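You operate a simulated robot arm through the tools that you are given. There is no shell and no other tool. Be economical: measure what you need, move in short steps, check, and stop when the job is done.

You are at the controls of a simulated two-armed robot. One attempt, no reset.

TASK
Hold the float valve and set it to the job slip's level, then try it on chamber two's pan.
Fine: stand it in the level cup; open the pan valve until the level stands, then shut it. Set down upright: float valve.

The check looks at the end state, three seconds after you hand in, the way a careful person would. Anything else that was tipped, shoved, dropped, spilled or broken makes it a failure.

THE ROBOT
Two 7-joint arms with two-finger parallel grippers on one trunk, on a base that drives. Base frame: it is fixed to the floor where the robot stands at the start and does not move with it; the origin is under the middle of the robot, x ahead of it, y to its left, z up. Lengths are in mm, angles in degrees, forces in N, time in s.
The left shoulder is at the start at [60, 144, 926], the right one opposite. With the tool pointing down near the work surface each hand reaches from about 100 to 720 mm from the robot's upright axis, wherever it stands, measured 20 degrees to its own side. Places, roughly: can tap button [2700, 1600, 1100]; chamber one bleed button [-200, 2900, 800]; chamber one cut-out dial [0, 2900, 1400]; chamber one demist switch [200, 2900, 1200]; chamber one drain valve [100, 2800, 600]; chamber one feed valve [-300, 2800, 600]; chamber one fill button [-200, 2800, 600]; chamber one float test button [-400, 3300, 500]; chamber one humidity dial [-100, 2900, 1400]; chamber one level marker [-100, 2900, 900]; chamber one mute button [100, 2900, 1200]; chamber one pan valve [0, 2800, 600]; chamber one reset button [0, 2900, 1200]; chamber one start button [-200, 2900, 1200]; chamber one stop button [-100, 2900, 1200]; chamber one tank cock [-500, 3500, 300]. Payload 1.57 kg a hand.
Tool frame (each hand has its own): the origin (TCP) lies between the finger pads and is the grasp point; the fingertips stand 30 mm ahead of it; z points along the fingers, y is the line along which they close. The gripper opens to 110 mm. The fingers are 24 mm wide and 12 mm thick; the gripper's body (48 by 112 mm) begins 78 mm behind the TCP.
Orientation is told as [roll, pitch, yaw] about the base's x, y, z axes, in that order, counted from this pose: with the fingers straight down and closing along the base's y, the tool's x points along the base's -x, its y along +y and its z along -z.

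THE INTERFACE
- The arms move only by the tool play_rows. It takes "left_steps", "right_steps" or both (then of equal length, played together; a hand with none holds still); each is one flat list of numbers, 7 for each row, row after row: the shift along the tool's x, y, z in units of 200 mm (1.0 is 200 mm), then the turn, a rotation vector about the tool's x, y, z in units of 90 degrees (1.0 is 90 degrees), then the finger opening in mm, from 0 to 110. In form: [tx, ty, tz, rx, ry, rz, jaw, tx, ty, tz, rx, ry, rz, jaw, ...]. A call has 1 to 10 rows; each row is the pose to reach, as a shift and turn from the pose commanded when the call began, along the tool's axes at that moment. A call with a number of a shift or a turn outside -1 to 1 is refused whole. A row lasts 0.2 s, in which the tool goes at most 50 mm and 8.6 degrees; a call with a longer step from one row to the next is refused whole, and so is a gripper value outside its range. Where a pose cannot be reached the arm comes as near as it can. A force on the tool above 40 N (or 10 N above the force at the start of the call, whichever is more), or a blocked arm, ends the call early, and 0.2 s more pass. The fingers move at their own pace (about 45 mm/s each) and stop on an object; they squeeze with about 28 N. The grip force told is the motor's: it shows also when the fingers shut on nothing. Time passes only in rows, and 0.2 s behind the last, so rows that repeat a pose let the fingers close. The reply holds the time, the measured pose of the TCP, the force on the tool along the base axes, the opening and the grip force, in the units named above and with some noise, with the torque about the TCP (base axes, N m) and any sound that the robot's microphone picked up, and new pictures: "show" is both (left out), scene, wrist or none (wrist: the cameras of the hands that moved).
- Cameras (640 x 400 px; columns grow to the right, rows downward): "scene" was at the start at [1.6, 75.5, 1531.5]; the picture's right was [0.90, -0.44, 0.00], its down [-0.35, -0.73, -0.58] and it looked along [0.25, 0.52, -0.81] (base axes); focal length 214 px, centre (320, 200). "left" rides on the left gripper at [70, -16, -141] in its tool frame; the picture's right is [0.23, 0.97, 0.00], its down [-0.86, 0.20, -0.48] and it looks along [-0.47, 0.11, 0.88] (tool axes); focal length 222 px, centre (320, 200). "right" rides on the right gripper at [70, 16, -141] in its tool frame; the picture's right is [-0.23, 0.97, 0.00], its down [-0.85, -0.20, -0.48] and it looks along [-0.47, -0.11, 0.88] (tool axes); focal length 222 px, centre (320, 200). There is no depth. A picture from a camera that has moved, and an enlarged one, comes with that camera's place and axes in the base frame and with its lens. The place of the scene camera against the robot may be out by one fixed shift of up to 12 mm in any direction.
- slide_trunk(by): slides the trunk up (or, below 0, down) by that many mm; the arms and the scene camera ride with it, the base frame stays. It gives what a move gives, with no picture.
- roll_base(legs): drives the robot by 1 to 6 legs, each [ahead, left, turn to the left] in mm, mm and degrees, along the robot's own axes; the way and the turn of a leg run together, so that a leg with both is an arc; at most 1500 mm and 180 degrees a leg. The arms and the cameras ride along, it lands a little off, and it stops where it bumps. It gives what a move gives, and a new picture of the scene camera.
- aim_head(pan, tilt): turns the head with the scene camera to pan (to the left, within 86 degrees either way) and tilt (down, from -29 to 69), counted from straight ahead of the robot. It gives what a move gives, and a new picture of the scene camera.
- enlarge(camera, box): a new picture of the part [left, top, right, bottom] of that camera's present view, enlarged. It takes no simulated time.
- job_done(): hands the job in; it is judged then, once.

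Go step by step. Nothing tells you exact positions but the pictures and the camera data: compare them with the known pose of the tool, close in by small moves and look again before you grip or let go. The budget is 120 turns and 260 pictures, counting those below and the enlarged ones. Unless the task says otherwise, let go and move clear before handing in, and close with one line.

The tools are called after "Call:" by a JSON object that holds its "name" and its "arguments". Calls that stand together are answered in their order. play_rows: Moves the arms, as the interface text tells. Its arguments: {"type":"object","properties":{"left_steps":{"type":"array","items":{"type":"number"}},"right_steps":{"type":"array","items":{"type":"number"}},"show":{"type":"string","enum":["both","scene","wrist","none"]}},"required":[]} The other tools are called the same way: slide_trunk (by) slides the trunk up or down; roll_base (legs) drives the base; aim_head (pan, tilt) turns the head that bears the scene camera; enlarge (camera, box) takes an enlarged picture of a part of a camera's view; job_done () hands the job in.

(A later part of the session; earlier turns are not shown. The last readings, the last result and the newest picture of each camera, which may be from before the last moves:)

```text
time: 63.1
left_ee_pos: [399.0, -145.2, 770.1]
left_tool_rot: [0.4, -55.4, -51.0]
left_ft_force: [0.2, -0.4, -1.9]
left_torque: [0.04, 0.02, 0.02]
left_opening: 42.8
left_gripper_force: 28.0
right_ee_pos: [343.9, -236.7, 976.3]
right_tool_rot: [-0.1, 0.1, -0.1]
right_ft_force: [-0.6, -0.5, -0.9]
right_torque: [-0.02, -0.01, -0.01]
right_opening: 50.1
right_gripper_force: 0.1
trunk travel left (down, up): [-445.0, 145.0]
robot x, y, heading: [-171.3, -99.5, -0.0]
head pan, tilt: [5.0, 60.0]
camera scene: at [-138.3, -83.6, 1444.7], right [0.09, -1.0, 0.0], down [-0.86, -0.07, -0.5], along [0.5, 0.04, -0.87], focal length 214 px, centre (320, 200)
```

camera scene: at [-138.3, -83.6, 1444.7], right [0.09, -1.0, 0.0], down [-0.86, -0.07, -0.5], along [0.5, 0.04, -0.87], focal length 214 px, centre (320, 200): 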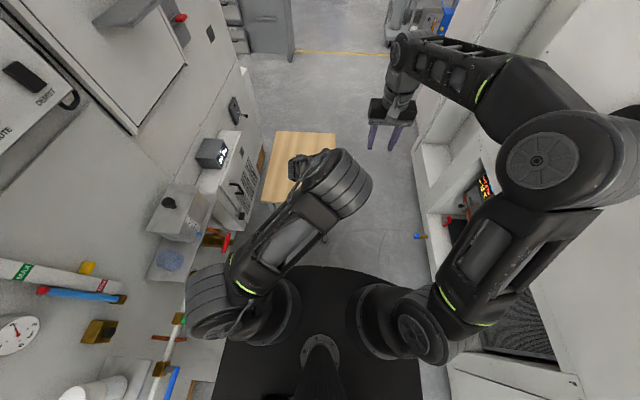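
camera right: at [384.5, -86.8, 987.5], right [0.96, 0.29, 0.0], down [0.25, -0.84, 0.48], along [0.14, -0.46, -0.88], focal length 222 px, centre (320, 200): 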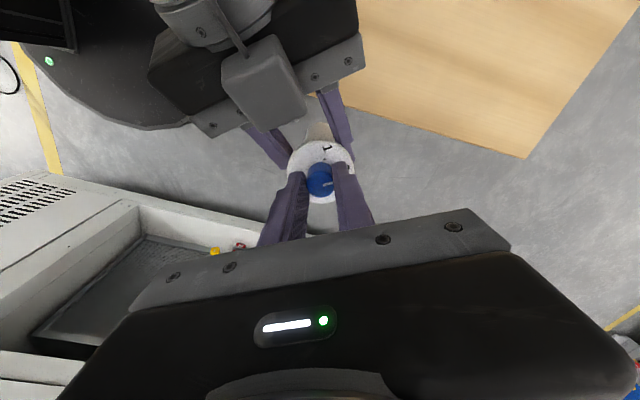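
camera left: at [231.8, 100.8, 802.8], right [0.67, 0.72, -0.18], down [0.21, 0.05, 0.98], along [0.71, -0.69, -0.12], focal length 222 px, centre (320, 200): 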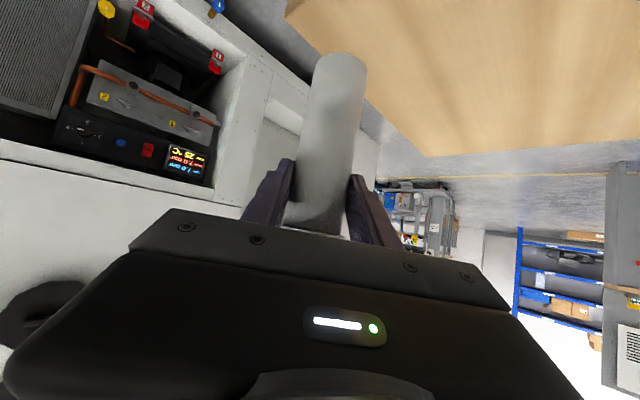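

I raise the trunk 100 mm, sidestep right to gain clearance, then turn to face the chamber.

Call:
{"name": "slide_trunk", "arguments": {"by": 100}}

Call:
{"name": "roll_base", "arguments": {"legs": [[0, -160, 0], [0, 0, 45]]}}

Call:
{"name": "aim_head", "arguments": {"pan": 0, "tilt": 50}}

```text
time: 64.5
left_ee_pos: [399.5, -146.2, 870.6]
left_tool_rot: [0.4, -55.2, -51.0]
left_ft_force: [-0.5, 0.3, -1.0]
left_torque: [0.01, -0.02, -0.01]
left_opening: 42.9
left_gripper_force: 28.1
right_ee_pos: [344.0, -236.0, 1076.3]
right_tool_rot: [0.0, 0.0, -0.3]
right_ft_force: [-0.5, 1.1, -0.4]
right_torque: [0.02, 0.03, -0.01]
right_opening: 50.2
right_gripper_force: 0.2
trunk travel left (down, up): [-545.0, 45.0]
robot x, y, heading: [-177.0, -99.3, -0.3]
head pan, tilt: [5.0, 60.0]
```

```text
time: 67.9
left_ee_pos: [270.5, 103.9, 869.5]
left_tool_rot: [0.4, -55.2, -7.1]
left_ft_force: [-0.1, -0.5, -2.0]
left_torque: [0.02, 0.04, -0.01]
left_opening: 42.7
left_gripper_force: 28.6
right_ee_pos: [293.1, 2.4, 1077.0]
right_tool_rot: [0.0, 0.1, 43.7]
right_ft_force: [-0.2, 0.6, 1.4]
right_torque: [-0.03, 0.03, -0.01]
right_opening: 49.9
right_gripper_force: 0.0
trunk travel left (down, up): [-545.0, 45.0]
robot x, y, heading: [-177.7, -256.8, 43.8]
head pan, tilt: [5.0, 60.0]
camera scene: at [-153.1, -219.7, 1544.7], right [0.75, -0.66, 0.0], down [-0.57, -0.65, -0.5], along [0.33, 0.38, -0.87], focal length 214 px, centre (320, 200)
```

scene: 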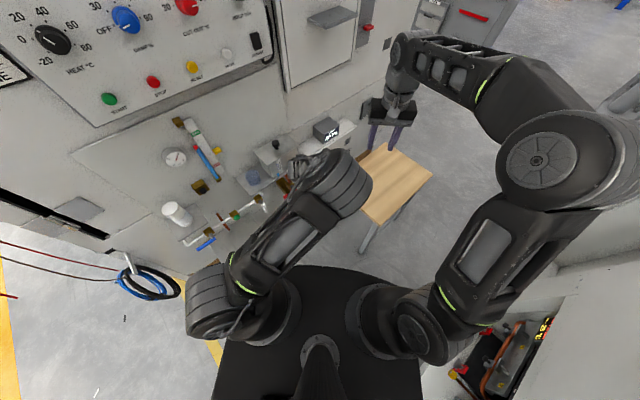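

```text
time: 68.6
left_ee_pos: [270.8, 105.3, 869.7]
left_tool_rot: [0.3, -55.3, -7.1]
left_ft_force: [0.0, -0.5, -1.8]
left_torque: [0.01, 0.0, 0.0]
left_opening: 42.5
left_gripper_force: 27.9
right_ee_pos: [294.0, 2.4, 1077.0]
right_tool_rot: [0.0, 0.1, 43.8]
right_ft_force: [0.1, -0.7, 0.8]
right_torque: [0.02, -0.01, 0.01]
right_opening: 50.1
right_gripper_force: 0.1
trunk travel left (down, up): [-545.0, 45.0]
robot x, y, heading: [-176.0, -260.7, 43.9]
head pan, tilt: [0.0, 50.0]
camera scene: at [-141.3, -216.7, 1557.2], right [0.69, -0.72, 0.0], down [-0.55, -0.53, -0.64], along [0.46, 0.44, -0.77], focal length 214 px, centre (320, 200)
```

scene: 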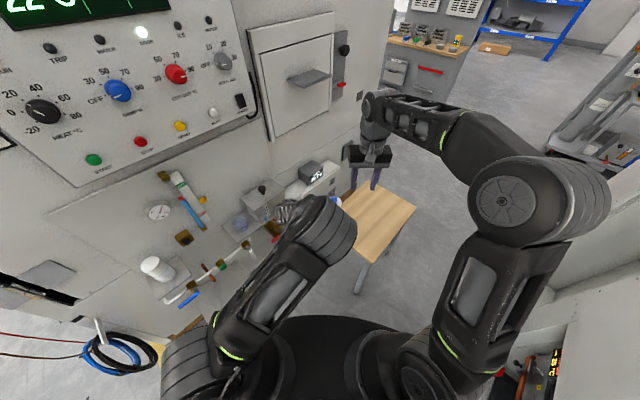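

Call:
{"name": "enlarge", "arguments": {"camera": "scene", "box": [200, 170, 300, 240]}}

Call:
{"name": "roll_base", "arguments": {"legs": [[0, 0, 46]]}}

Call:
{"name": "enlarge", "arguments": {"camera": "scene", "box": [260, 130, 480, 270]}}

```text
5.71 times, centred on (250, 205) of scene
camera zoom: at [-141.3, -216.7, 1557.2], right [0.69, -0.72, 0.0], down [-0.55, -0.53, -0.64], along [0.46, 0.44, -0.77], focal length 1226 px, centre (720, 171)
```

zoom: 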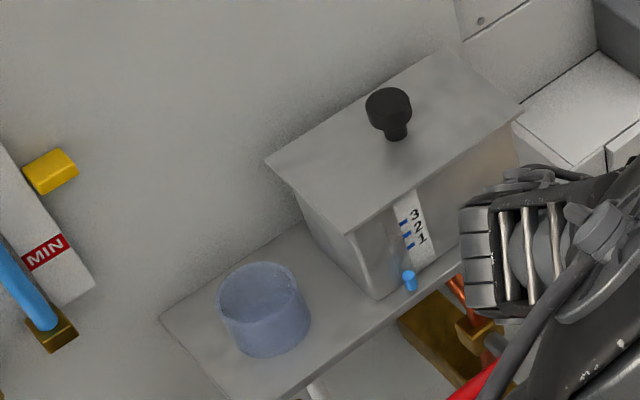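

```text
time: 71.1
left_ee_pos: [-123.7, 313.8, 869.6]
left_tool_rot: [0.4, -55.3, 38.6]
left_ft_force: [0.3, -0.4, -2.6]
left_torque: [0.01, 0.02, 0.02]
left_opening: 42.8
left_gripper_force: 28.0
right_ee_pos: [-35.7, 258.2, 1076.9]
right_tool_rot: [0.1, 0.1, 89.3]
right_ft_force: [0.3, 0.4, 1.1]
right_torque: [0.02, 0.01, 0.03]
right_opening: 50.1
right_gripper_force: 0.0
trunk travel left (down, up): [-545.0, 45.0]
robot x, y, heading: [-174.2, -259.9, 89.6]
head pan, tilt: [0.0, 50.0]
camera scene: at [-175.2, -202.1, 1557.2], right [1.0, -0.01, 0.0], down [-0.01, -0.77, -0.64], along [0.01, 0.64, -0.77], focal length 214 px, centre (320, 200)
```

scene: 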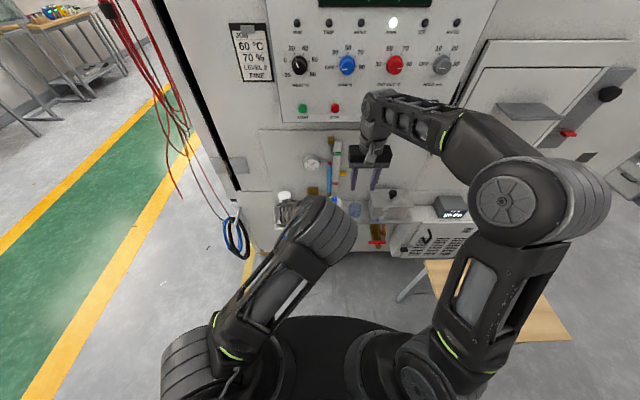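

```text
2.86 times, centred on (370, 200) of scene
camera zoom: at [-175.2, -202.1, 1557.2], right [1.0, -0.01, 0.0], down [-0.01, -0.77, -0.64], along [0.01, 0.64, -0.77], focal length 613 px, centre (177, 200)
```

zoom: 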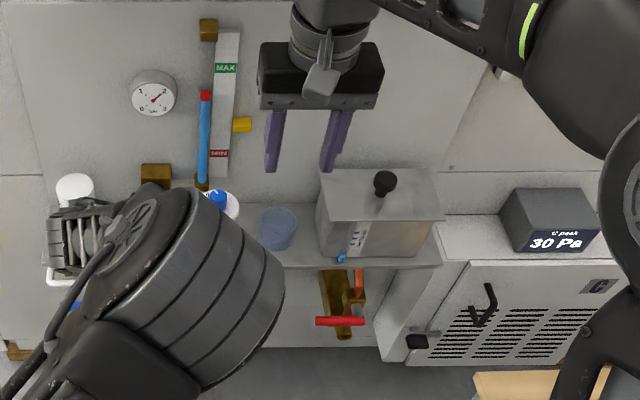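

Float and dial look fine. I retract the right hand, then sidestep right so the cup is ahead of the left hand.

Call:
{"name": "play_rows", "arguments": {"right_steps": [0.15, -0.1, 0, 0, 0, 0, 50, 0.3, -0.2, 0, 0, 0, 0, 50, 0.45, -0.3, 0, 0, 0, 0, 50, 0.6, -0.4, 0, 0, 0, 0, 50, 0.75, -0.5, 0, 0, 0, 0, 50, 0.75, -0.5, 0, 0, 0, 0, 50], "show": "none"}}

Call:
{"name": "roll_base", "arguments": {"legs": [[0, -170, 0]]}}

```text
time: 72.5
left_ee_pos: [-124.9, 313.0, 869.0]
left_tool_rot: [0.3, -55.3, 38.6]
left_ft_force: [-0.1, -0.5, -1.4]
left_torque: [0.01, 0.0, 0.0]
left_opening: 42.9
left_gripper_force: 28.1
right_ee_pos: [61.8, 107.3, 1075.8]
right_tool_rot: [0.0, 0.1, 89.4]
right_ft_force: [0.1, 0.4, 0.0]
right_torque: [0.01, -0.03, -0.04]
right_opening: 50.3
right_gripper_force: 0.0
trunk travel left (down, up): [-545.0, 45.0]
robot x, y, heading: [-174.5, -262.0, 89.5]
head pan, tilt: [0.0, 50.0]
```

```text
time: 74.0
left_ee_pos: [45.9, 311.6, 869.9]
left_tool_rot: [0.5, -55.3, 38.2]
left_ft_force: [0.3, -0.2, -1.2]
left_torque: [-0.02, 0.06, -0.03]
left_opening: 42.8
left_gripper_force: 28.2
right_ee_pos: [232.7, 104.4, 1075.6]
right_tool_rot: [0.1, 0.1, 89.2]
right_ft_force: [0.3, 0.8, 0.3]
right_torque: [0.0, 0.04, 0.0]
right_opening: 50.1
right_gripper_force: 0.0
trunk travel left (down, up): [-545.0, 45.0]
robot x, y, heading: [-9.4, -261.6, 89.0]
head pan, tilt: [0.0, 50.0]
camera scene: at [-6.3, -204.1, 1557.2], right [1.0, -0.01, 0.0], down [-0.01, -0.77, -0.64], along [0.01, 0.64, -0.77], focal length 214 px, centre (320, 200)
```

scene: 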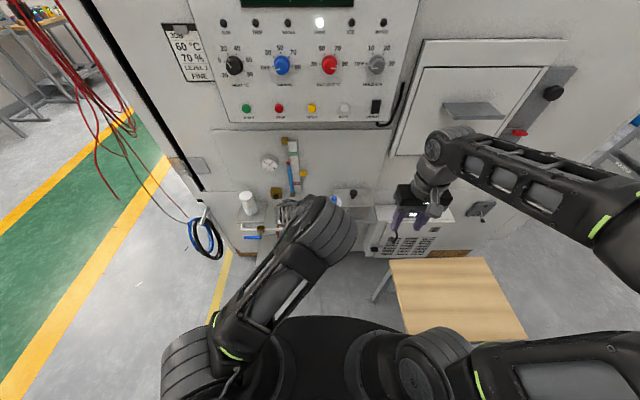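

Call:
{"name": "play_rows", "arguments": {"left_steps": [0.009, 0.017, -0.031, -0.066, 0, -0.046, 20, 0.017, 0.033, -0.062, -0.133, 0, -0.093, 20, 0.026, 0.05, -0.093, -0.199, 0, -0.139, 20, 0.035, 0.067, -0.125, -0.265, 0, -0.186, 20, 0.044, 0.084, -0.156, -0.331, 0, -0.232, 20, 0.052, 0.1, -0.187, -0.398, 0, -0.279, 20, 0.061, 0.117, -0.218, -0.464, 0, -0.325, 20, 0.061, 0.117, -0.218, -0.464, 0, -0.325, 20]}}

Call:
{"name": "enlarge", "arguments": {"camera": "scene", "box": [220, 140, 420, 265]}}

```text
time: 75.8
left_ee_pos: [-4.1, 303.3, 884.5]
left_tool_rot: [-0.2, -55.3, 90.0]
left_ft_force: [0.6, -0.5, -1.8]
left_torque: [-0.01, -0.01, 0.0]
left_opening: 43.0
left_gripper_force: 28.2
right_ee_pos: [230.8, 105.3, 1076.9]
right_tool_rot: [0.0, 0.1, 89.2]
right_ft_force: [0.5, -0.3, 0.0]
right_torque: [0.02, 0.03, 0.0]
right_opening: 49.8
right_gripper_force: 0.2
trunk travel left (down, up): [-545.0, 45.0]
robot x, y, heading: [-8.5, -260.6, 89.2]
head pan, tilt: [0.0, 50.0]
camera scene: at [-8.0, -204.0, 1557.2], right [1.0, -0.01, 0.0], down [-0.01, -0.77, -0.64], along [0.01, 0.64, -0.77], focal length 214 px, centre (320, 200)
camera left: at [11.4, 147.2, 906.8], right [-0.97, -0.12, -0.19], down [-0.2, 0.09, 0.98], along [-0.1, 0.99, -0.12], focal length 222 px, centre (320, 200)
```

scene: 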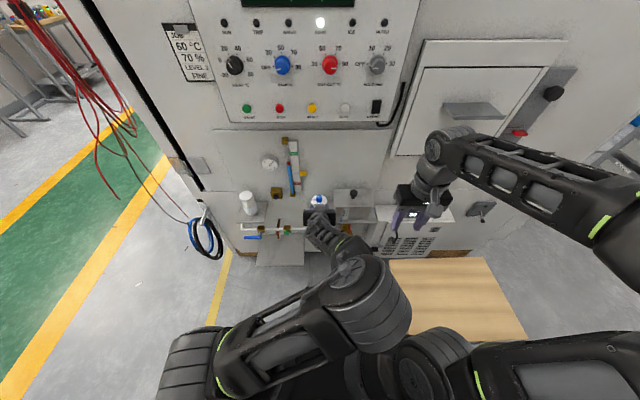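
left: 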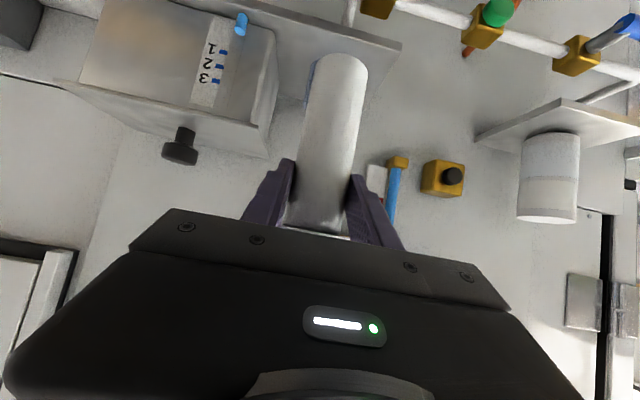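

```text
3.20 times, centred on (320, 202) of scene
camera zoom: at [-8.0, -204.0, 1557.2], right [1.0, -0.01, 0.0], down [-0.01, -0.77, -0.64], along [0.01, 0.64, -0.77], focal length 686 px, centre (320, 192)
```

zoom: 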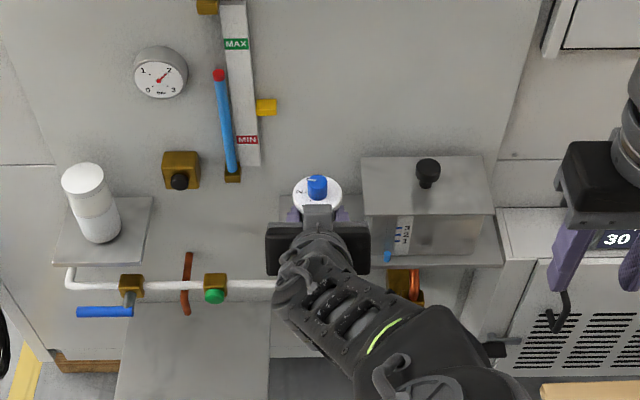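

Call:
{"name": "enlarge", "arguments": {"camera": "right", "box": [320, 0, 640, 200]}}

Call:
{"name": "play_rows", "arguments": {"left_steps": [0, 0.15, 0, 0, 0, 0, 20, 0, 0.3, 0, 0, 0, 0, 20, 0, 0.35, 0, 0, 0, 0, 20, 0, 0.35, 0, 0, 0, 0, 20]}}

Call:
{"name": "enlarge", "arguments": {"camera": "left", "box": [180, 0, 420, 150]}}

Call:
{"name": "enlarge", "arguments": {"camera": "scene", "box": [280, 170, 380, 240]}}

```text
2.00 times, centred on (480, 100) of right
camera zoom: at [214.4, 35.1, 1217.7], right [-0.97, 0.24, 0.0], down [0.21, 0.85, 0.48], along [0.12, 0.46, -0.88], focal length 444 px, centre (0, 400)
```

zoom: 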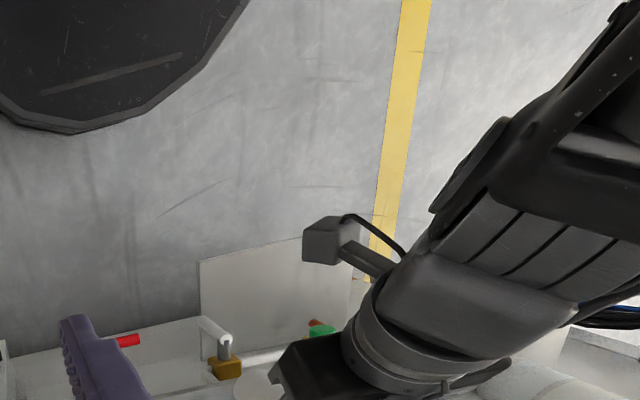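

```text
time: 76.8
left_ee_pos: [-72.3, 304.8, 884.2]
left_tool_rot: [-0.1, -55.3, 89.7]
left_ft_force: [0.2, -0.2, -2.8]
left_torque: [-0.03, -0.01, -0.02]
left_opening: 42.7
left_gripper_force: 28.2
right_ee_pos: [230.6, 105.3, 1076.4]
right_tool_rot: [0.1, 0.1, 89.2]
right_ft_force: [0.1, 0.0, 0.2]
right_torque: [-0.02, 0.04, 0.01]
right_opening: 50.1
right_gripper_force: 0.1
trunk travel left (down, up): [-545.0, 45.0]
robot x, y, heading: [-13.0, -263.8, 89.4]
head pan, tilt: [0.0, 50.0]
camera scene: at [-7.9, -204.1, 1557.2], right [1.0, -0.01, 0.0], down [-0.01, -0.77, -0.64], along [0.01, 0.64, -0.77], focal length 214 px, centre (320, 200)
camera left: at [-57.6, 147.6, 906.0], right [-0.97, -0.12, -0.19], down [-0.2, 0.09, 0.98], along [-0.1, 0.99, -0.12], focal length 222 px, centre (320, 200)
```

scene: 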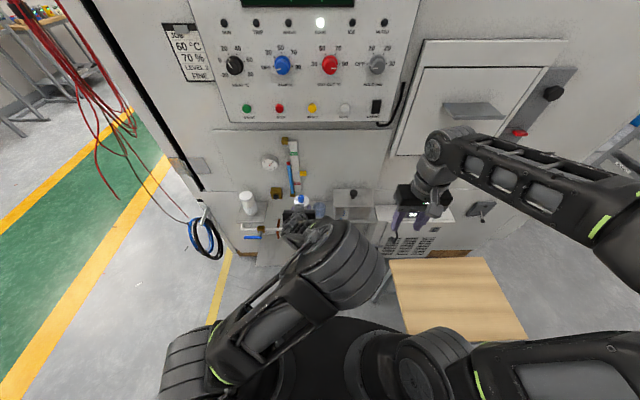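
left: 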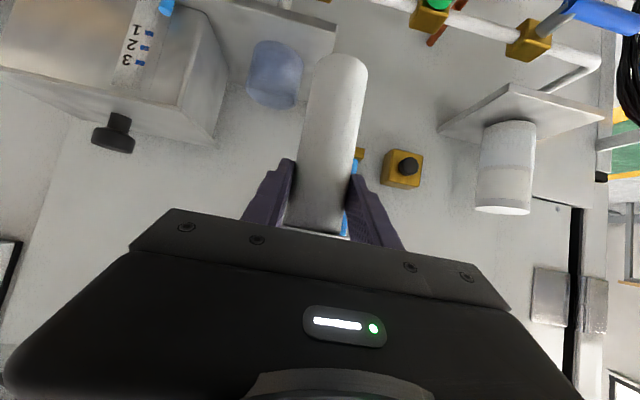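

```text
2.67 times, centred on (300, 75) of left
camera zoom: at [-57.6, 147.6, 906.0], right [-0.97, -0.12, -0.19], down [-0.2, 0.09, 0.98], along [-0.1, 0.99, -0.12], focal length 592 px, centre (373, 533)
```

zoom: 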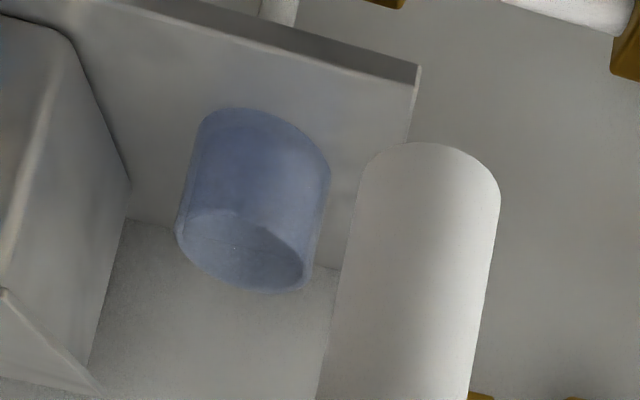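

```text
5.71 times, centred on (330, 205) of scene
camera zoom: at [-7.9, -204.1, 1557.2], right [1.0, -0.01, 0.0], down [-0.01, -0.77, -0.64], along [0.01, 0.64, -0.77], focal length 1226 px, centre (263, 171)
```

zoom: 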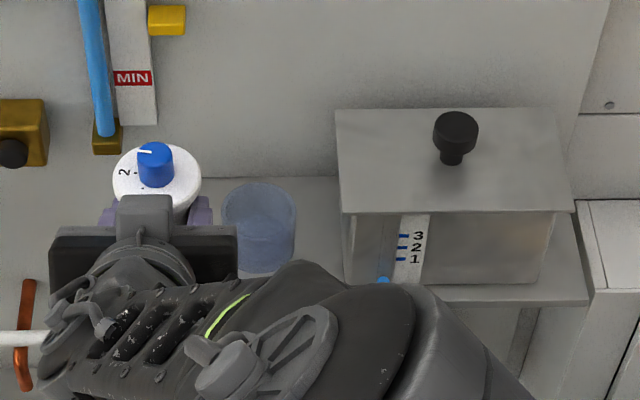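

Triangulating: cup rim centre ≈ [1, 429], rim z ≈ 747, shelf ≈ 693. Float axis is ~11 mm ahead of the TCP, its bottom at ≈783. I drive 80 mm nearer, then line up by arm.

Call:
{"name": "roll_base", "arguments": {"legs": [[60, 0, 0]]}}

```text
time: 77.7
left_ee_pos: [-72.2, 364.0, 883.2]
left_tool_rot: [-0.2, -55.2, 89.7]
left_ft_force: [-0.9, 0.0, -2.7]
left_torque: [-0.02, -0.04, 0.02]
left_opening: 42.5
left_gripper_force: 28.6
right_ee_pos: [232.0, 165.7, 1075.1]
right_tool_rot: [0.0, 0.0, 89.2]
right_ft_force: [0.4, 0.4, -0.7]
right_torque: [-0.04, 0.02, 0.01]
right_opening: 50.4
right_gripper_force: 0.0
trunk travel left (down, up): [-545.0, 45.0]
robot x, y, heading: [-6.2, -197.8, 89.2]
head pan, tilt: [0.0, 50.0]
camera scene: at [-7.0, -142.2, 1557.1], right [1.0, -0.01, 0.0], down [-0.01, -0.77, -0.64], along [0.01, 0.64, -0.77], focal length 214 px, centre (320, 200)
```

scene: 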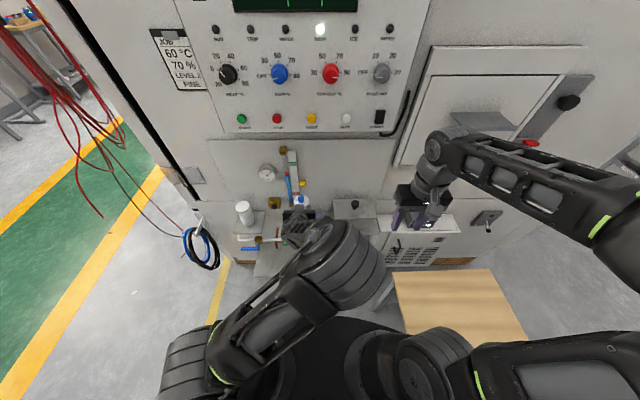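

Call:
{"name": "play_rows", "arguments": {"left_steps": [0, -0.12, 0, 0, 0, 0, 20, 0, -0.24, 0, 0, 0, 0, 20, 0, -0.365, 0, 0, 0, 0, 20, -0.086, -0.365, 0.123, 0, 0, 0, 20, -0.086, -0.365, 0.123, 0, 0, 0, 20], "show": "wrist"}}

Call:
{"name": "enlarge", "arguments": {"camera": "scene", "box": [270, 160, 370, 230]}}

Call:
{"name": "enlarge", "arguments": {"camera": "left", "box": [240, 0, 400, 100]}}

```text
time: 78.9
left_ee_pos: [2.1, 393.0, 885.5]
left_tool_rot: [0.0, -55.3, 89.6]
left_ft_force: [0.4, 0.3, -1.7]
left_torque: [0.0, 0.02, 0.01]
left_opening: 42.6
left_gripper_force: 28.3
right_ee_pos: [232.3, 164.1, 1075.9]
right_tool_rot: [0.0, 0.1, 89.2]
right_ft_force: [-1.2, -0.7, -0.8]
right_torque: [-0.01, -0.02, -0.03]
right_opening: 49.8
right_gripper_force: 0.1
trunk travel left (down, up): [-545.0, 45.0]
robot x, y, heading: [-4.8, -202.7, 89.0]
head pan, tilt: [0.0, 50.0]
camera left: at [17.4, 237.2, 907.3], right [-0.97, -0.12, -0.19], down [-0.2, 0.09, 0.98], along [-0.1, 0.99, -0.12], focal length 222 px, centre (320, 200)
```

left: 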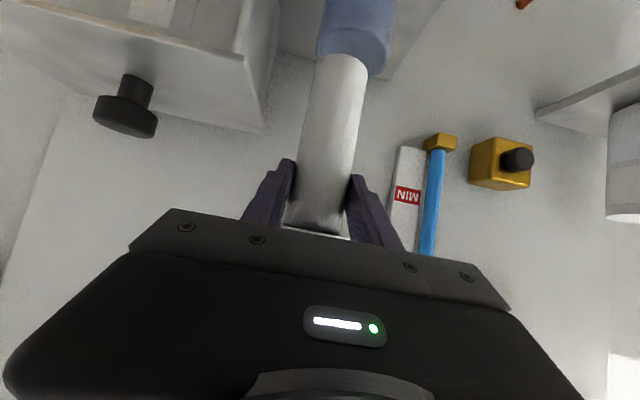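

```text
5.71 times, centred on (320, 195) of scene
camera zoom: at [-6.8, -144.8, 1557.3], right [1.0, -0.01, 0.0], down [-0.01, -0.77, -0.64], along [0.01, 0.64, -0.77], focal length 1226 px, centre (320, 229)
```

zoom: 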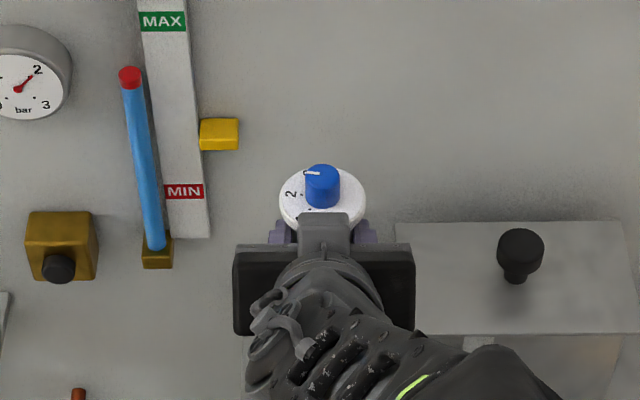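

```text
4.00 times, centred on (320, 50) of left
camera zoom: at [17.4, 237.2, 907.3], right [-0.97, -0.12, -0.19], down [-0.2, 0.09, 0.98], along [-0.1, 0.99, -0.12], focal length 888 px, centre (320, 800)
```

zoom: 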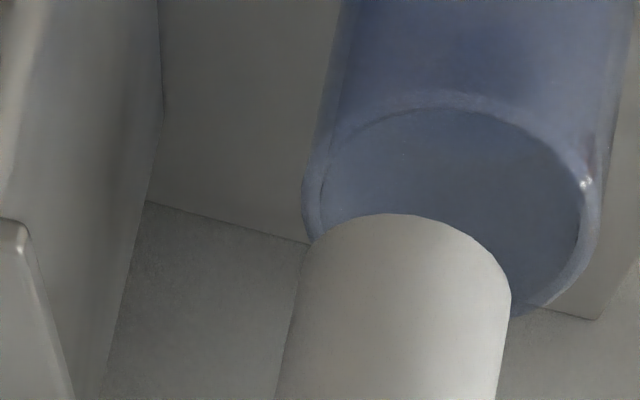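

Call:
{"name": "play_rows", "arguments": {"left_steps": [-0.06, 0.035, 0.086, 0, 0, 0, 20, -0.06, 0.035, 0.086, 0, 0, 0, 20, 0.042, 0.035, 0.158, 0, 0, 0, 20, 0.042, 0.035, 0.158, 0, 0, 0, 20], "show": "none"}}

Call:
{"name": "enlarge", "arguments": {"camera": "left", "box": [260, 0, 420, 100]}}

Call:
{"name": "enlarge", "arguments": {"camera": "scene", "box": [270, 160, 370, 230]}}

```text
time: 79.9
left_ee_pos: [-3.5, 414.8, 861.2]
left_tool_rot: [-0.2, -55.4, 89.8]
left_ft_force: [-2.3, -4.8, 17.7]
left_torque: [1.07, 0.31, 0.17]
left_opening: 42.8
left_gripper_force: 11.9
right_ee_pos: [231.8, 164.3, 1077.4]
right_tool_rot: [0.0, 0.0, 89.2]
right_ft_force: [-0.7, -0.1, -0.5]
right_torque: [-0.05, 0.0, 0.0]
right_opening: 49.9
right_gripper_force: 0.1
trunk travel left (down, up): [-545.0, 45.0]
robot x, y, heading: [-10.7, -200.8, 89.2]
head pan, tilt: [0.0, 50.0]
```

```text
4.00 times, centred on (340, 50) of left
camera zoom: at [11.3, 258.2, 882.2], right [-0.97, -0.12, -0.19], down [-0.2, 0.09, 0.98], along [-0.1, 0.99, -0.12], focal length 888 px, centre (240, 800)
```

zoom: 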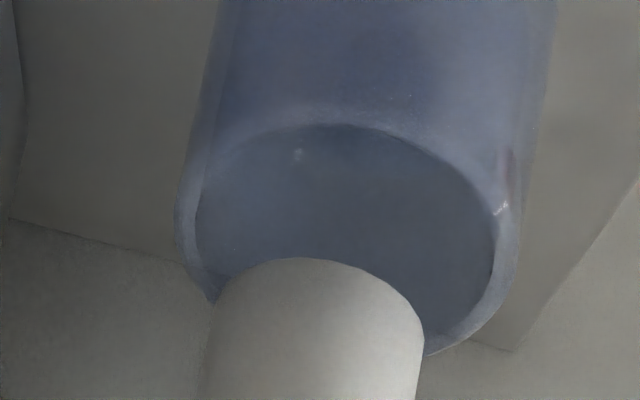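

```text
5.71 times, centred on (320, 195) of scene
camera zoom: at [-7.0, -145.4, 1557.3], right [1.0, -0.01, 0.0], down [-0.01, -0.77, -0.64], along [0.01, 0.64, -0.77], focal length 1226 px, centre (320, 229)
```

zoom: 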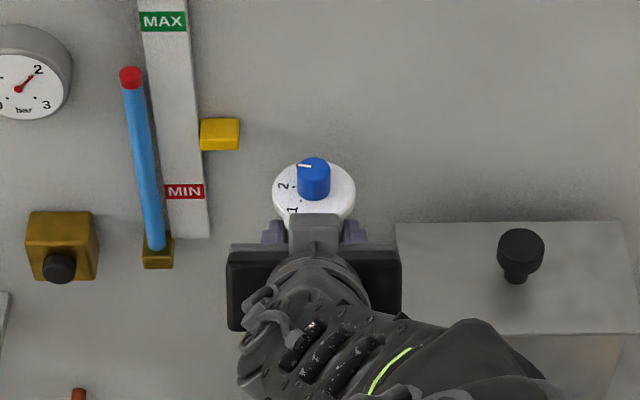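

I felt contact (18 N up) early. I lift back up and look again before retrying.

Call:
{"name": "play_rows", "arguments": {"left_steps": [-0.102, 0, -0.072, 0, 0, 0, 20, -0.102, 0, -0.072, 0, 0, 0, 20]}}

Call:
{"name": "enlarge", "arguments": {"camera": "left", "box": [200, 0, 480, 240]}}

Call:
{"name": "enlarge", "arguments": {"camera": "scene", "box": [295, 180, 345, 215]}}

```text
time: 80.5
left_ee_pos: [-3.3, 415.6, 884.3]
left_tool_rot: [0.0, -55.2, 89.6]
left_ft_force: [0.1, -0.2, -2.3]
left_torque: [0.0, 0.01, -0.02]
left_opening: 42.9
left_gripper_force: 27.8
right_ee_pos: [231.8, 165.0, 1076.7]
right_tool_rot: [0.0, 0.1, 89.1]
right_ft_force: [0.7, -0.8, -0.5]
right_torque: [-0.03, 0.01, 0.01]
right_opening: 49.8
right_gripper_force: 0.0
trunk travel left (down, up): [-545.0, 45.0]
robot x, y, heading: [-7.6, -200.2, 89.2]
head pan, tilt: [0.0, 50.0]
camera scene: at [-6.9, -143.7, 1557.1], right [1.0, -0.01, 0.0], down [-0.01, -0.77, -0.64], along [0.01, 0.64, -0.77], focal length 214 px, centre (320, 200)
camera left: at [11.0, 258.6, 906.5], right [-0.97, -0.12, -0.19], down [-0.2, 0.1, 0.98], along [-0.1, 0.99, -0.12], focal length 222 px, centre (320, 200)
```

scene: 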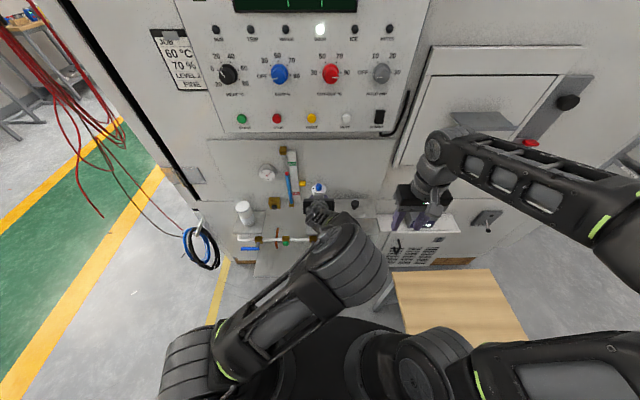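
left: 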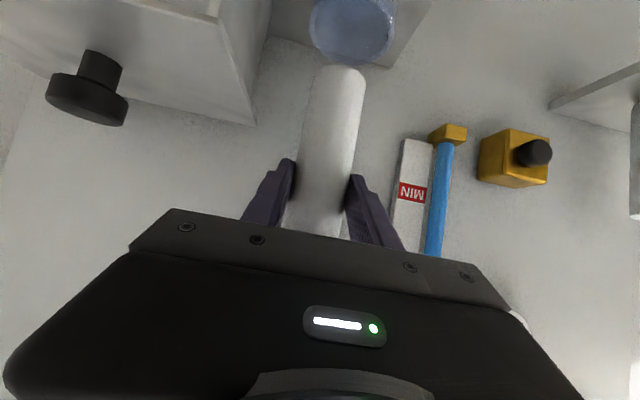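

```text
1.67 times, centred on (340, 120) of left
camera zoom: at [11.0, 258.6, 906.5], right [-0.97, -0.12, -0.19], down [-0.2, 0.1, 0.98], along [-0.1, 0.99, -0.12], focal length 370 px, centre (287, 333)
```

zoom: 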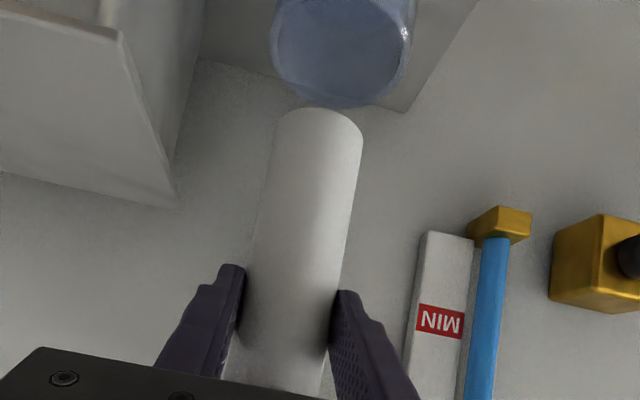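

```text
11.43 times, centred on (320, 198) of scene
camera zoom: at [-6.9, -143.7, 1557.1], right [1.0, -0.01, 0.0], down [-0.01, -0.77, -0.64], along [0.01, 0.64, -0.77], focal length 2451 px, centre (320, 229)
```

zoom: 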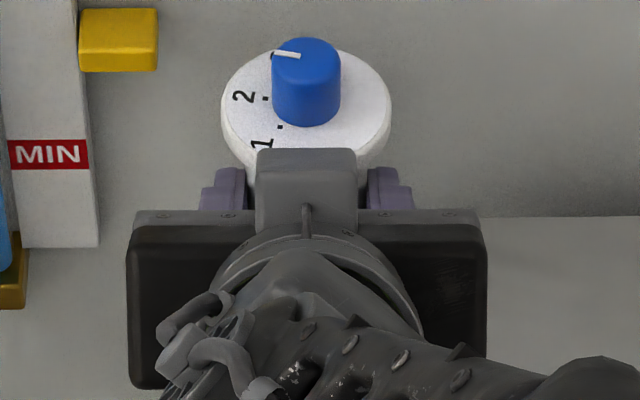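

Reworking it with the wrist view alone: rim at z≈757, cup centre ≈ [-3, 406], so I was ~21 mm too deep. I correct and look again, staying above the rim.

Call:
{"name": "play_rows", "arguments": {"left_steps": [0.0617, 0, -0.088, 0, 0, 0, 20, 0.102, 0, -0.06, 0, 0, 0, 20, 0.102, 0, -0.06, 0, 0, 0, 20], "show": "none"}}

Call:
{"name": "enlarge", "arguments": {"camera": "left", "box": [260, 0, 420, 100]}}

```text
time: 81.3
left_ee_pos: [-5.6, 392.2, 873.8]
left_tool_rot: [-0.1, -55.3, 89.7]
left_ft_force: [0.2, -0.4, -1.4]
left_torque: [-0.03, 0.0, 0.01]
left_opening: 42.6
left_gripper_force: 27.9
right_ee_pos: [231.8, 164.2, 1075.9]
right_tool_rot: [0.0, 0.0, 89.2]
right_ft_force: [-0.7, -0.5, 0.8]
right_torque: [-0.04, 0.01, -0.01]
right_opening: 50.3
right_gripper_force: 0.1
trunk travel left (down, up): [-545.0, 45.0]
robot x, y, heading: [-5.0, -201.7, 89.1]
head pan, tilt: [0.0, 50.0]
```

```text
4.00 times, centred on (340, 50) of left
camera zoom: at [10.0, 236.9, 896.8], right [-0.97, -0.12, -0.19], down [-0.2, 0.09, 0.98], along [-0.1, 0.99, -0.12], focal length 888 px, centre (240, 800)
```

zoom: 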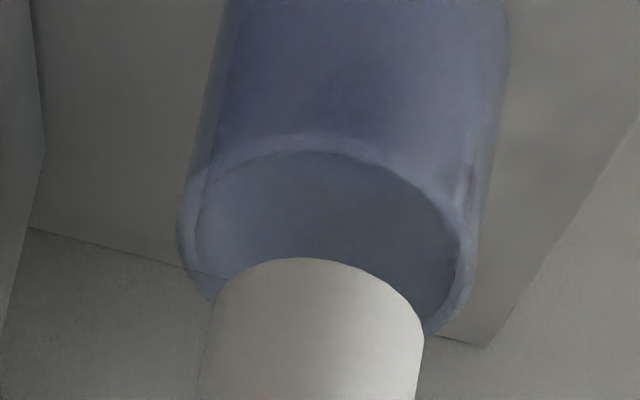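

Three wrist views agree: cup centre ≈ [-3, 404], and the float axis now is within 2 mm. I lower slowly into the cup.

Call:
{"name": "play_rows", "arguments": {"left_steps": [0.03, -0.007, 0.021, 0, 0, 0, 20, 0.06, -0.007, 0.043, 0, 0, 0, 20, 0.09, -0.007, 0.064, 0, 0, 0, 20, 0.123, -0.007, 0.086, 0, 0, 0, 20, 0.123, -0.007, 0.086, 0, 0, 0, 20], "show": "none"}}

Call:
{"name": "enlarge", "arguments": {"camera": "left", "box": [260, 0, 420, 100]}}

```text
time: 82.5
left_ee_pos: [-3.2, 391.4, 844.3]
left_tool_rot: [-0.1, -55.2, 89.7]
left_ft_force: [-0.4, 0.4, -1.5]
left_torque: [-0.01, 0.0, 0.01]
left_opening: 42.9
left_gripper_force: 28.4
right_ee_pos: [233.0, 164.6, 1075.5]
right_tool_rot: [0.0, 0.1, 89.2]
right_ft_force: [-0.5, 0.3, 0.5]
right_torque: [0.0, -0.01, 0.0]
right_opening: 50.0
right_gripper_force: 0.0
trunk travel left (down, up): [-545.0, 45.0]
robot x, y, heading: [-7.9, -200.1, 89.4]
head pan, tilt: [0.0, 50.0]
```

```text
4.00 times, centred on (340, 50) of left
camera zoom: at [12.0, 236.7, 866.2], right [-0.97, -0.12, -0.19], down [-0.2, 0.09, 0.98], along [-0.1, 0.99, -0.12], focal length 888 px, centre (240, 800)
```

zoom: 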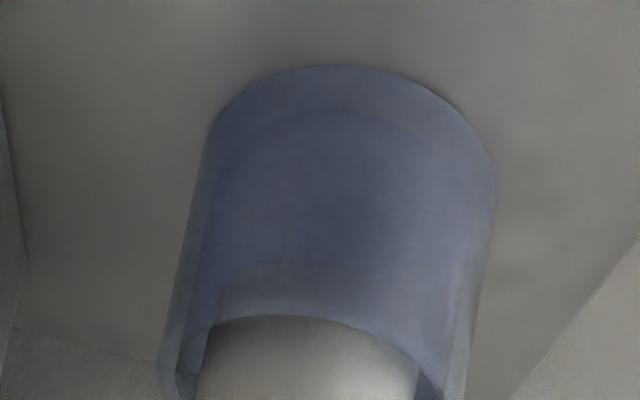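

It's inside the cup with no contact. Continue down gently.

Call:
{"name": "play_rows", "arguments": {"left_steps": [0.037, 0, 0.026, 0, 0, 0, 20, 0.074, 0, 0.052, 0, 0, 0, 20, 0.111, 0, 0.077, 0, 0, 0, 20, 0.139, 0, 0.098, 0, 0, 0, 20, 0.139, 0, 0.098, 0, 0, 0, 20], "show": "none"}}

Call:
{"name": "enlarge", "arguments": {"camera": "left", "box": [220, 0, 460, 240]}}

```text
time: 83.7
left_ee_pos: [-2.3, 391.0, 810.9]
left_tool_rot: [-0.2, -55.6, 89.8]
left_ft_force: [1.9, 2.7, 13.0]
left_torque: [0.42, -0.13, 0.03]
left_opening: 43.0
left_gripper_force: 27.9
right_ee_pos: [232.8, 163.3, 1077.2]
right_tool_rot: [0.0, 0.0, 89.1]
right_ft_force: [-0.6, -1.0, -0.7]
right_torque: [0.04, 0.01, -0.02]
right_opening: 50.1
right_gripper_force: 0.0
trunk travel left (down, up): [-545.0, 45.0]
robot x, y, heading: [-7.2, -202.7, 89.1]
head pan, tilt: [0.0, 50.0]
```

```text
1.67 times, centred on (340, 120) of left
camera zoom: at [11.9, 236.2, 833.2], right [-0.97, -0.12, -0.19], down [-0.2, 0.09, 0.98], along [-0.1, 0.99, -0.11], focal length 370 px, centre (287, 333)
```

zoom: 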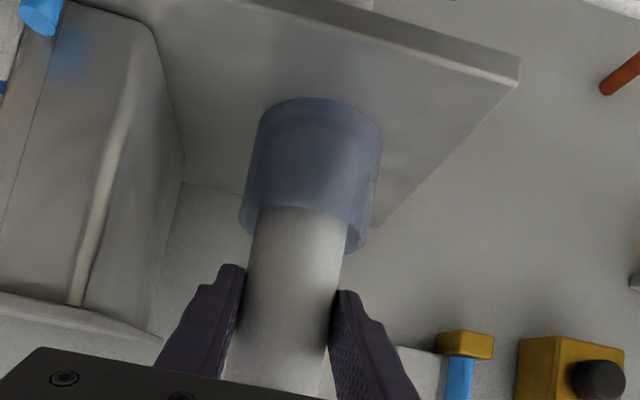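

Touchdown at 13 N. I ease the load and open the fingers slowly.

Call:
{"name": "play_rows", "arguments": {"left_steps": [-0.004, 0, -0.003, 0, 0, 0, 20, -0.004, 0, -0.003, 0, 0, 0, 48, -0.004, 0, -0.003, 0, 0, 0, 56, -0.004, 0, -0.003, 0, 0, 0, 64, -0.004, 0, -0.003, 0, 0, 0, 64], "show": "none"}}

Call:
{"name": "enlarge", "arguments": {"camera": "left", "box": [220, 0, 460, 240]}}

Call:
{"name": "enlarge", "arguments": {"camera": "scene", "box": [270, 160, 370, 230]}}

```text
time: 84.9
left_ee_pos: [-2.4, 391.6, 811.2]
left_tool_rot: [-0.1, -55.4, 89.7]
left_ft_force: [0.2, -0.7, 0.3]
left_torque: [0.02, 0.04, -0.03]
left_opening: 64.0
left_gripper_force: 0.0
right_ee_pos: [231.9, 164.3, 1076.3]
right_tool_rot: [0.0, 0.1, 89.1]
right_ft_force: [-0.4, 0.7, 0.0]
right_torque: [-0.02, -0.01, -0.02]
right_opening: 50.0
right_gripper_force: 0.1
trunk travel left (down, up): [-545.0, 45.0]
robot x, y, heading: [-5.9, -202.5, 89.3]
head pan, tilt: [0.0, 50.0]
```

```text
1.67 times, centred on (340, 120) of left
camera zoom: at [11.1, 236.6, 833.5], right [-0.97, -0.12, -0.19], down [-0.2, 0.09, 0.98], along [-0.1, 0.99, -0.12], focal length 370 px, centre (287, 333)
```

zoom: 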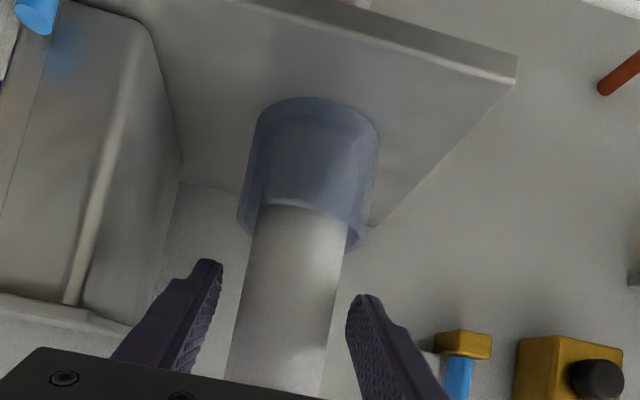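

```text
5.71 times, centred on (320, 195) of scene
camera zoom: at [-7.1, -144.3, 1557.2], right [1.0, -0.01, 0.0], down [-0.01, -0.77, -0.64], along [0.01, 0.64, -0.77], focal length 1226 px, centre (320, 229)
```

zoom: 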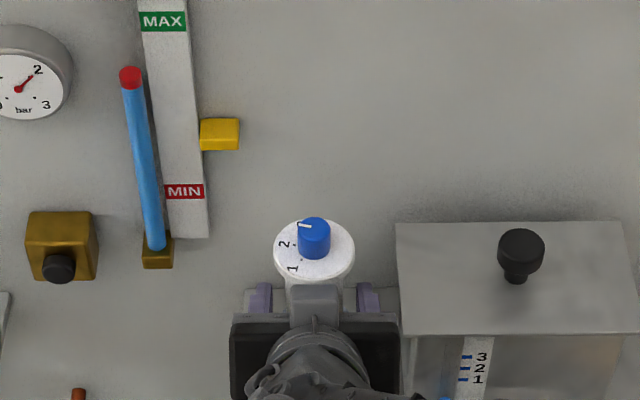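

The float stands upright in the cup. I withdraw the left hand straight back and look at the pan valve.

Call:
{"name": "play_rows", "arguments": {"left_steps": [0.08, 0, -0.113, 0, 0, 0, 64, 0.16, 0, -0.226, 0, 0, 0, 64, 0.24, 0, -0.339, 0, 0, 0, 64, 0.316, 0, -0.45, 0, 0, 0, 64, 0.316, 0, -0.45, 0, 0, 0, 64]}}

Call:
{"name": "enlarge", "arguments": {"camera": "left", "box": [240, 0, 480, 200]}}

Call:
{"name": "enlarge", "arguments": {"camera": "scene", "box": [250, 180, 390, 280]}}

```text
time: 86.1
left_ee_pos: [-3.5, 282.8, 808.8]
left_tool_rot: [-0.2, -55.4, 89.8]
left_ft_force: [-0.4, -0.7, 0.8]
left_torque: [-0.01, 0.01, 0.03]
left_opening: 64.1
left_gripper_force: 0.1
right_ee_pos: [232.4, 165.0, 1076.5]
right_tool_rot: [0.1, 0.1, 89.2]
right_ft_force: [-0.5, -1.1, -0.3]
right_torque: [0.04, 0.02, 0.02]
right_opening: 50.0
right_gripper_force: 0.0
trunk travel left (down, up): [-545.0, 45.0]
robot x, y, heading: [-5.6, -200.9, 89.1]
head pan, tilt: [0.0, 50.0]
camera scene: at [-7.0, -144.1, 1557.2], right [1.0, -0.01, 0.0], down [-0.01, -0.77, -0.64], along [0.01, 0.64, -0.77], focal length 214 px, centre (320, 200)
camera left: at [10.9, 127.5, 831.8], right [-0.97, -0.12, -0.19], down [-0.2, 0.09, 0.98], along [-0.1, 0.99, -0.12], focal length 222 px, centre (320, 200)
```

scene: 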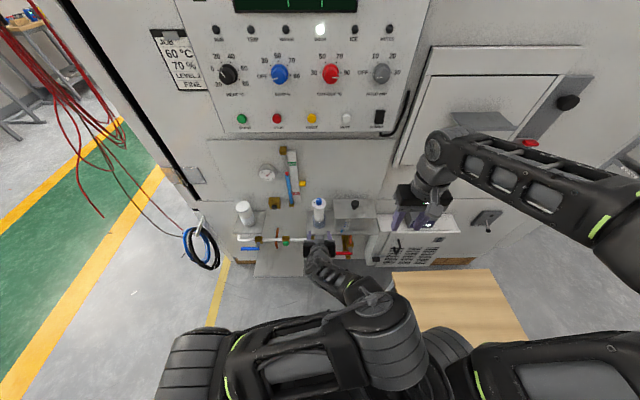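
left: 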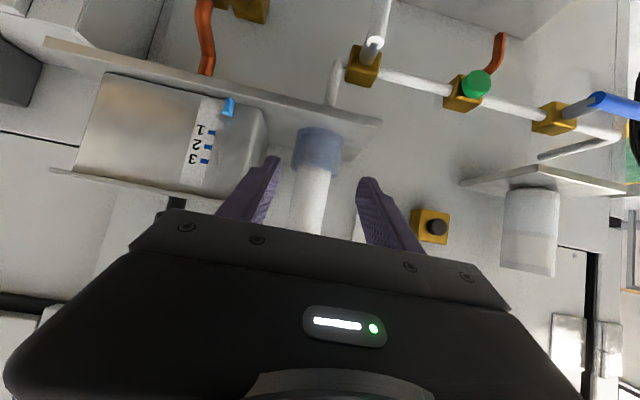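

```text
2.00 times, centred on (360, 100) of left
camera zoom: at [10.9, 127.5, 831.8], right [-0.97, -0.12, -0.19], down [-0.2, 0.09, 0.98], along [-0.1, 0.99, -0.12], focal length 444 px, centre (240, 400)
```

zoom: 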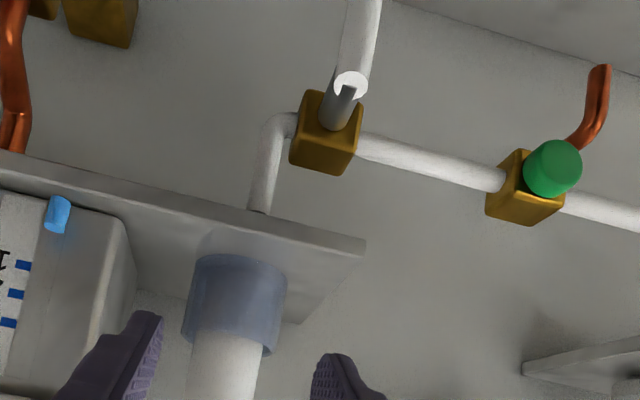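

```text
4.00 times, centred on (320, 230) of scene
camera zoom: at [-7.0, -144.1, 1557.2], right [1.0, -0.01, 0.0], down [-0.01, -0.77, -0.64], along [0.01, 0.64, -0.77], focal length 858 px, centre (320, 80)
```

zoom: 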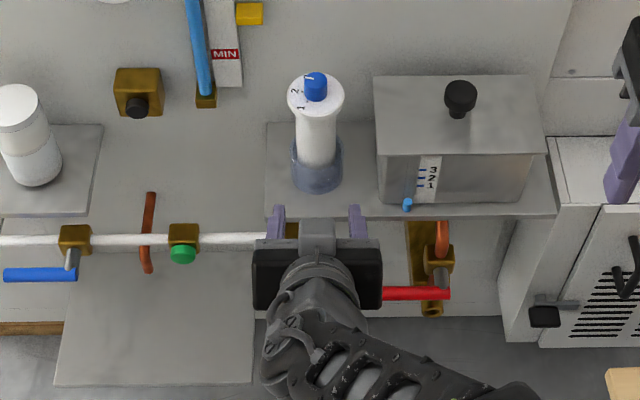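

Pan valve: stem sticks out toward me at ≈[-36, 335, 635], white handle hangs straight down (shut; the open feed handle lies along the pipe to the left). I lower the trunk to bring the left hand level with it.

Call:
{"name": "play_rows", "arguments": {"left_steps": [0.06, -0.1, -0.085, 0, 0, 0, 0, 0.115, -0.2, -0.164, 0, 0, 0, 0, 0.115, -0.2, -0.164, 0, 0, 0, 0, 0.115, -0.2, -0.164, 0, 0, 0, 0], "show": "none"}}

Call:
{"name": "slide_trunk", "arguments": {"by": -200}}

Call:
{"name": "enlarge", "arguments": {"camera": "left", "box": [0, 0, 640, 400]}}

Call:
{"name": "enlarge", "arguments": {"camera": "scene", "box": [240, 130, 400, 250]}}

```text
time: 87.1
left_ee_pos: [34.3, 242.7, 809.6]
left_tool_rot: [0.0, -55.3, 89.8]
left_ft_force: [0.3, 0.5, 0.1]
left_torque: [0.05, -0.02, -0.03]
left_opening: 0.3
left_gripper_force: 12.8
right_ee_pos: [232.6, 163.6, 1076.0]
right_tool_rot: [0.0, -0.1, 89.3]
right_ft_force: [-0.9, -0.3, 0.2]
right_torque: [0.01, -0.04, -0.02]
right_opening: 50.1
right_gripper_force: 0.0
trunk travel left (down, up): [-545.0, 45.0]
robot x, y, heading: [-7.3, -202.1, 89.3]
head pan, tilt: [0.0, 50.0]
```

```text
time: 89.3
left_ee_pos: [35.2, 244.0, 610.2]
left_tool_rot: [-0.2, -55.3, 90.0]
left_ft_force: [-0.5, 0.0, 0.1]
left_torque: [-0.02, 0.02, 0.02]
left_opening: 0.0
left_gripper_force: 21.2
right_ee_pos: [232.9, 164.7, 875.8]
right_tool_rot: [0.0, 0.2, 89.2]
right_ft_force: [-0.9, -0.6, -0.5]
right_torque: [-0.01, 0.04, -0.02]
right_opening: 50.0
right_gripper_force: 0.1
trunk travel left (down, up): [-345.0, 245.0]
robot x, y, heading: [-7.1, -200.0, 89.4]
head pan, tilt: [0.0, 50.0]
```

```text
1.00 times, centred on (320, 200) of left
camera zoom: at [50.2, 87.4, 632.6], right [-0.97, -0.12, -0.19], down [-0.2, 0.09, 0.98], along [-0.1, 0.99, -0.12], focal length 222 px, centre (320, 200)
```

zoom: 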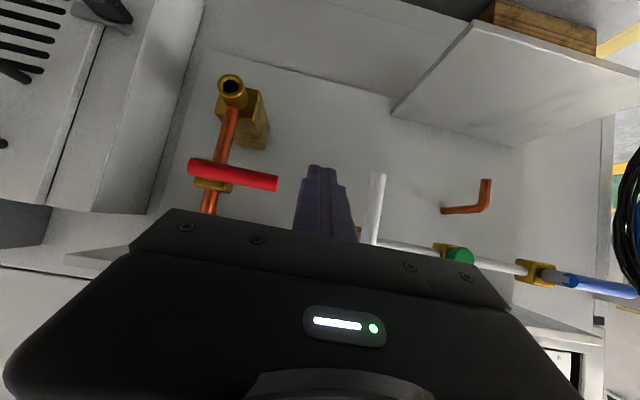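

```text
3.33 times, centred on (320, 190) of scene
camera zoom: at [-7.1, -144.5, 1357.3], right [1.0, -0.01, 0.0], down [-0.01, -0.77, -0.64], along [0.01, 0.64, -0.77], focal length 715 px, centre (320, 233)
```

zoom: 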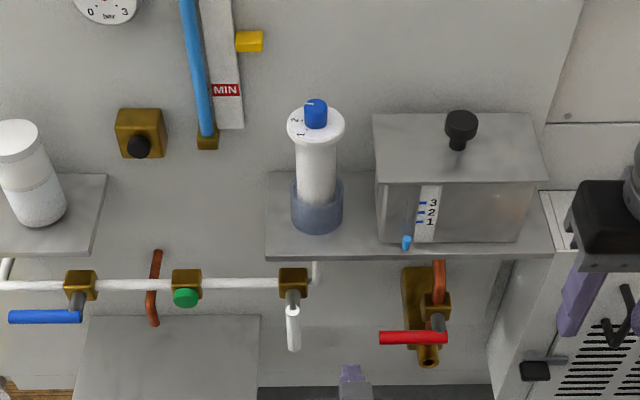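

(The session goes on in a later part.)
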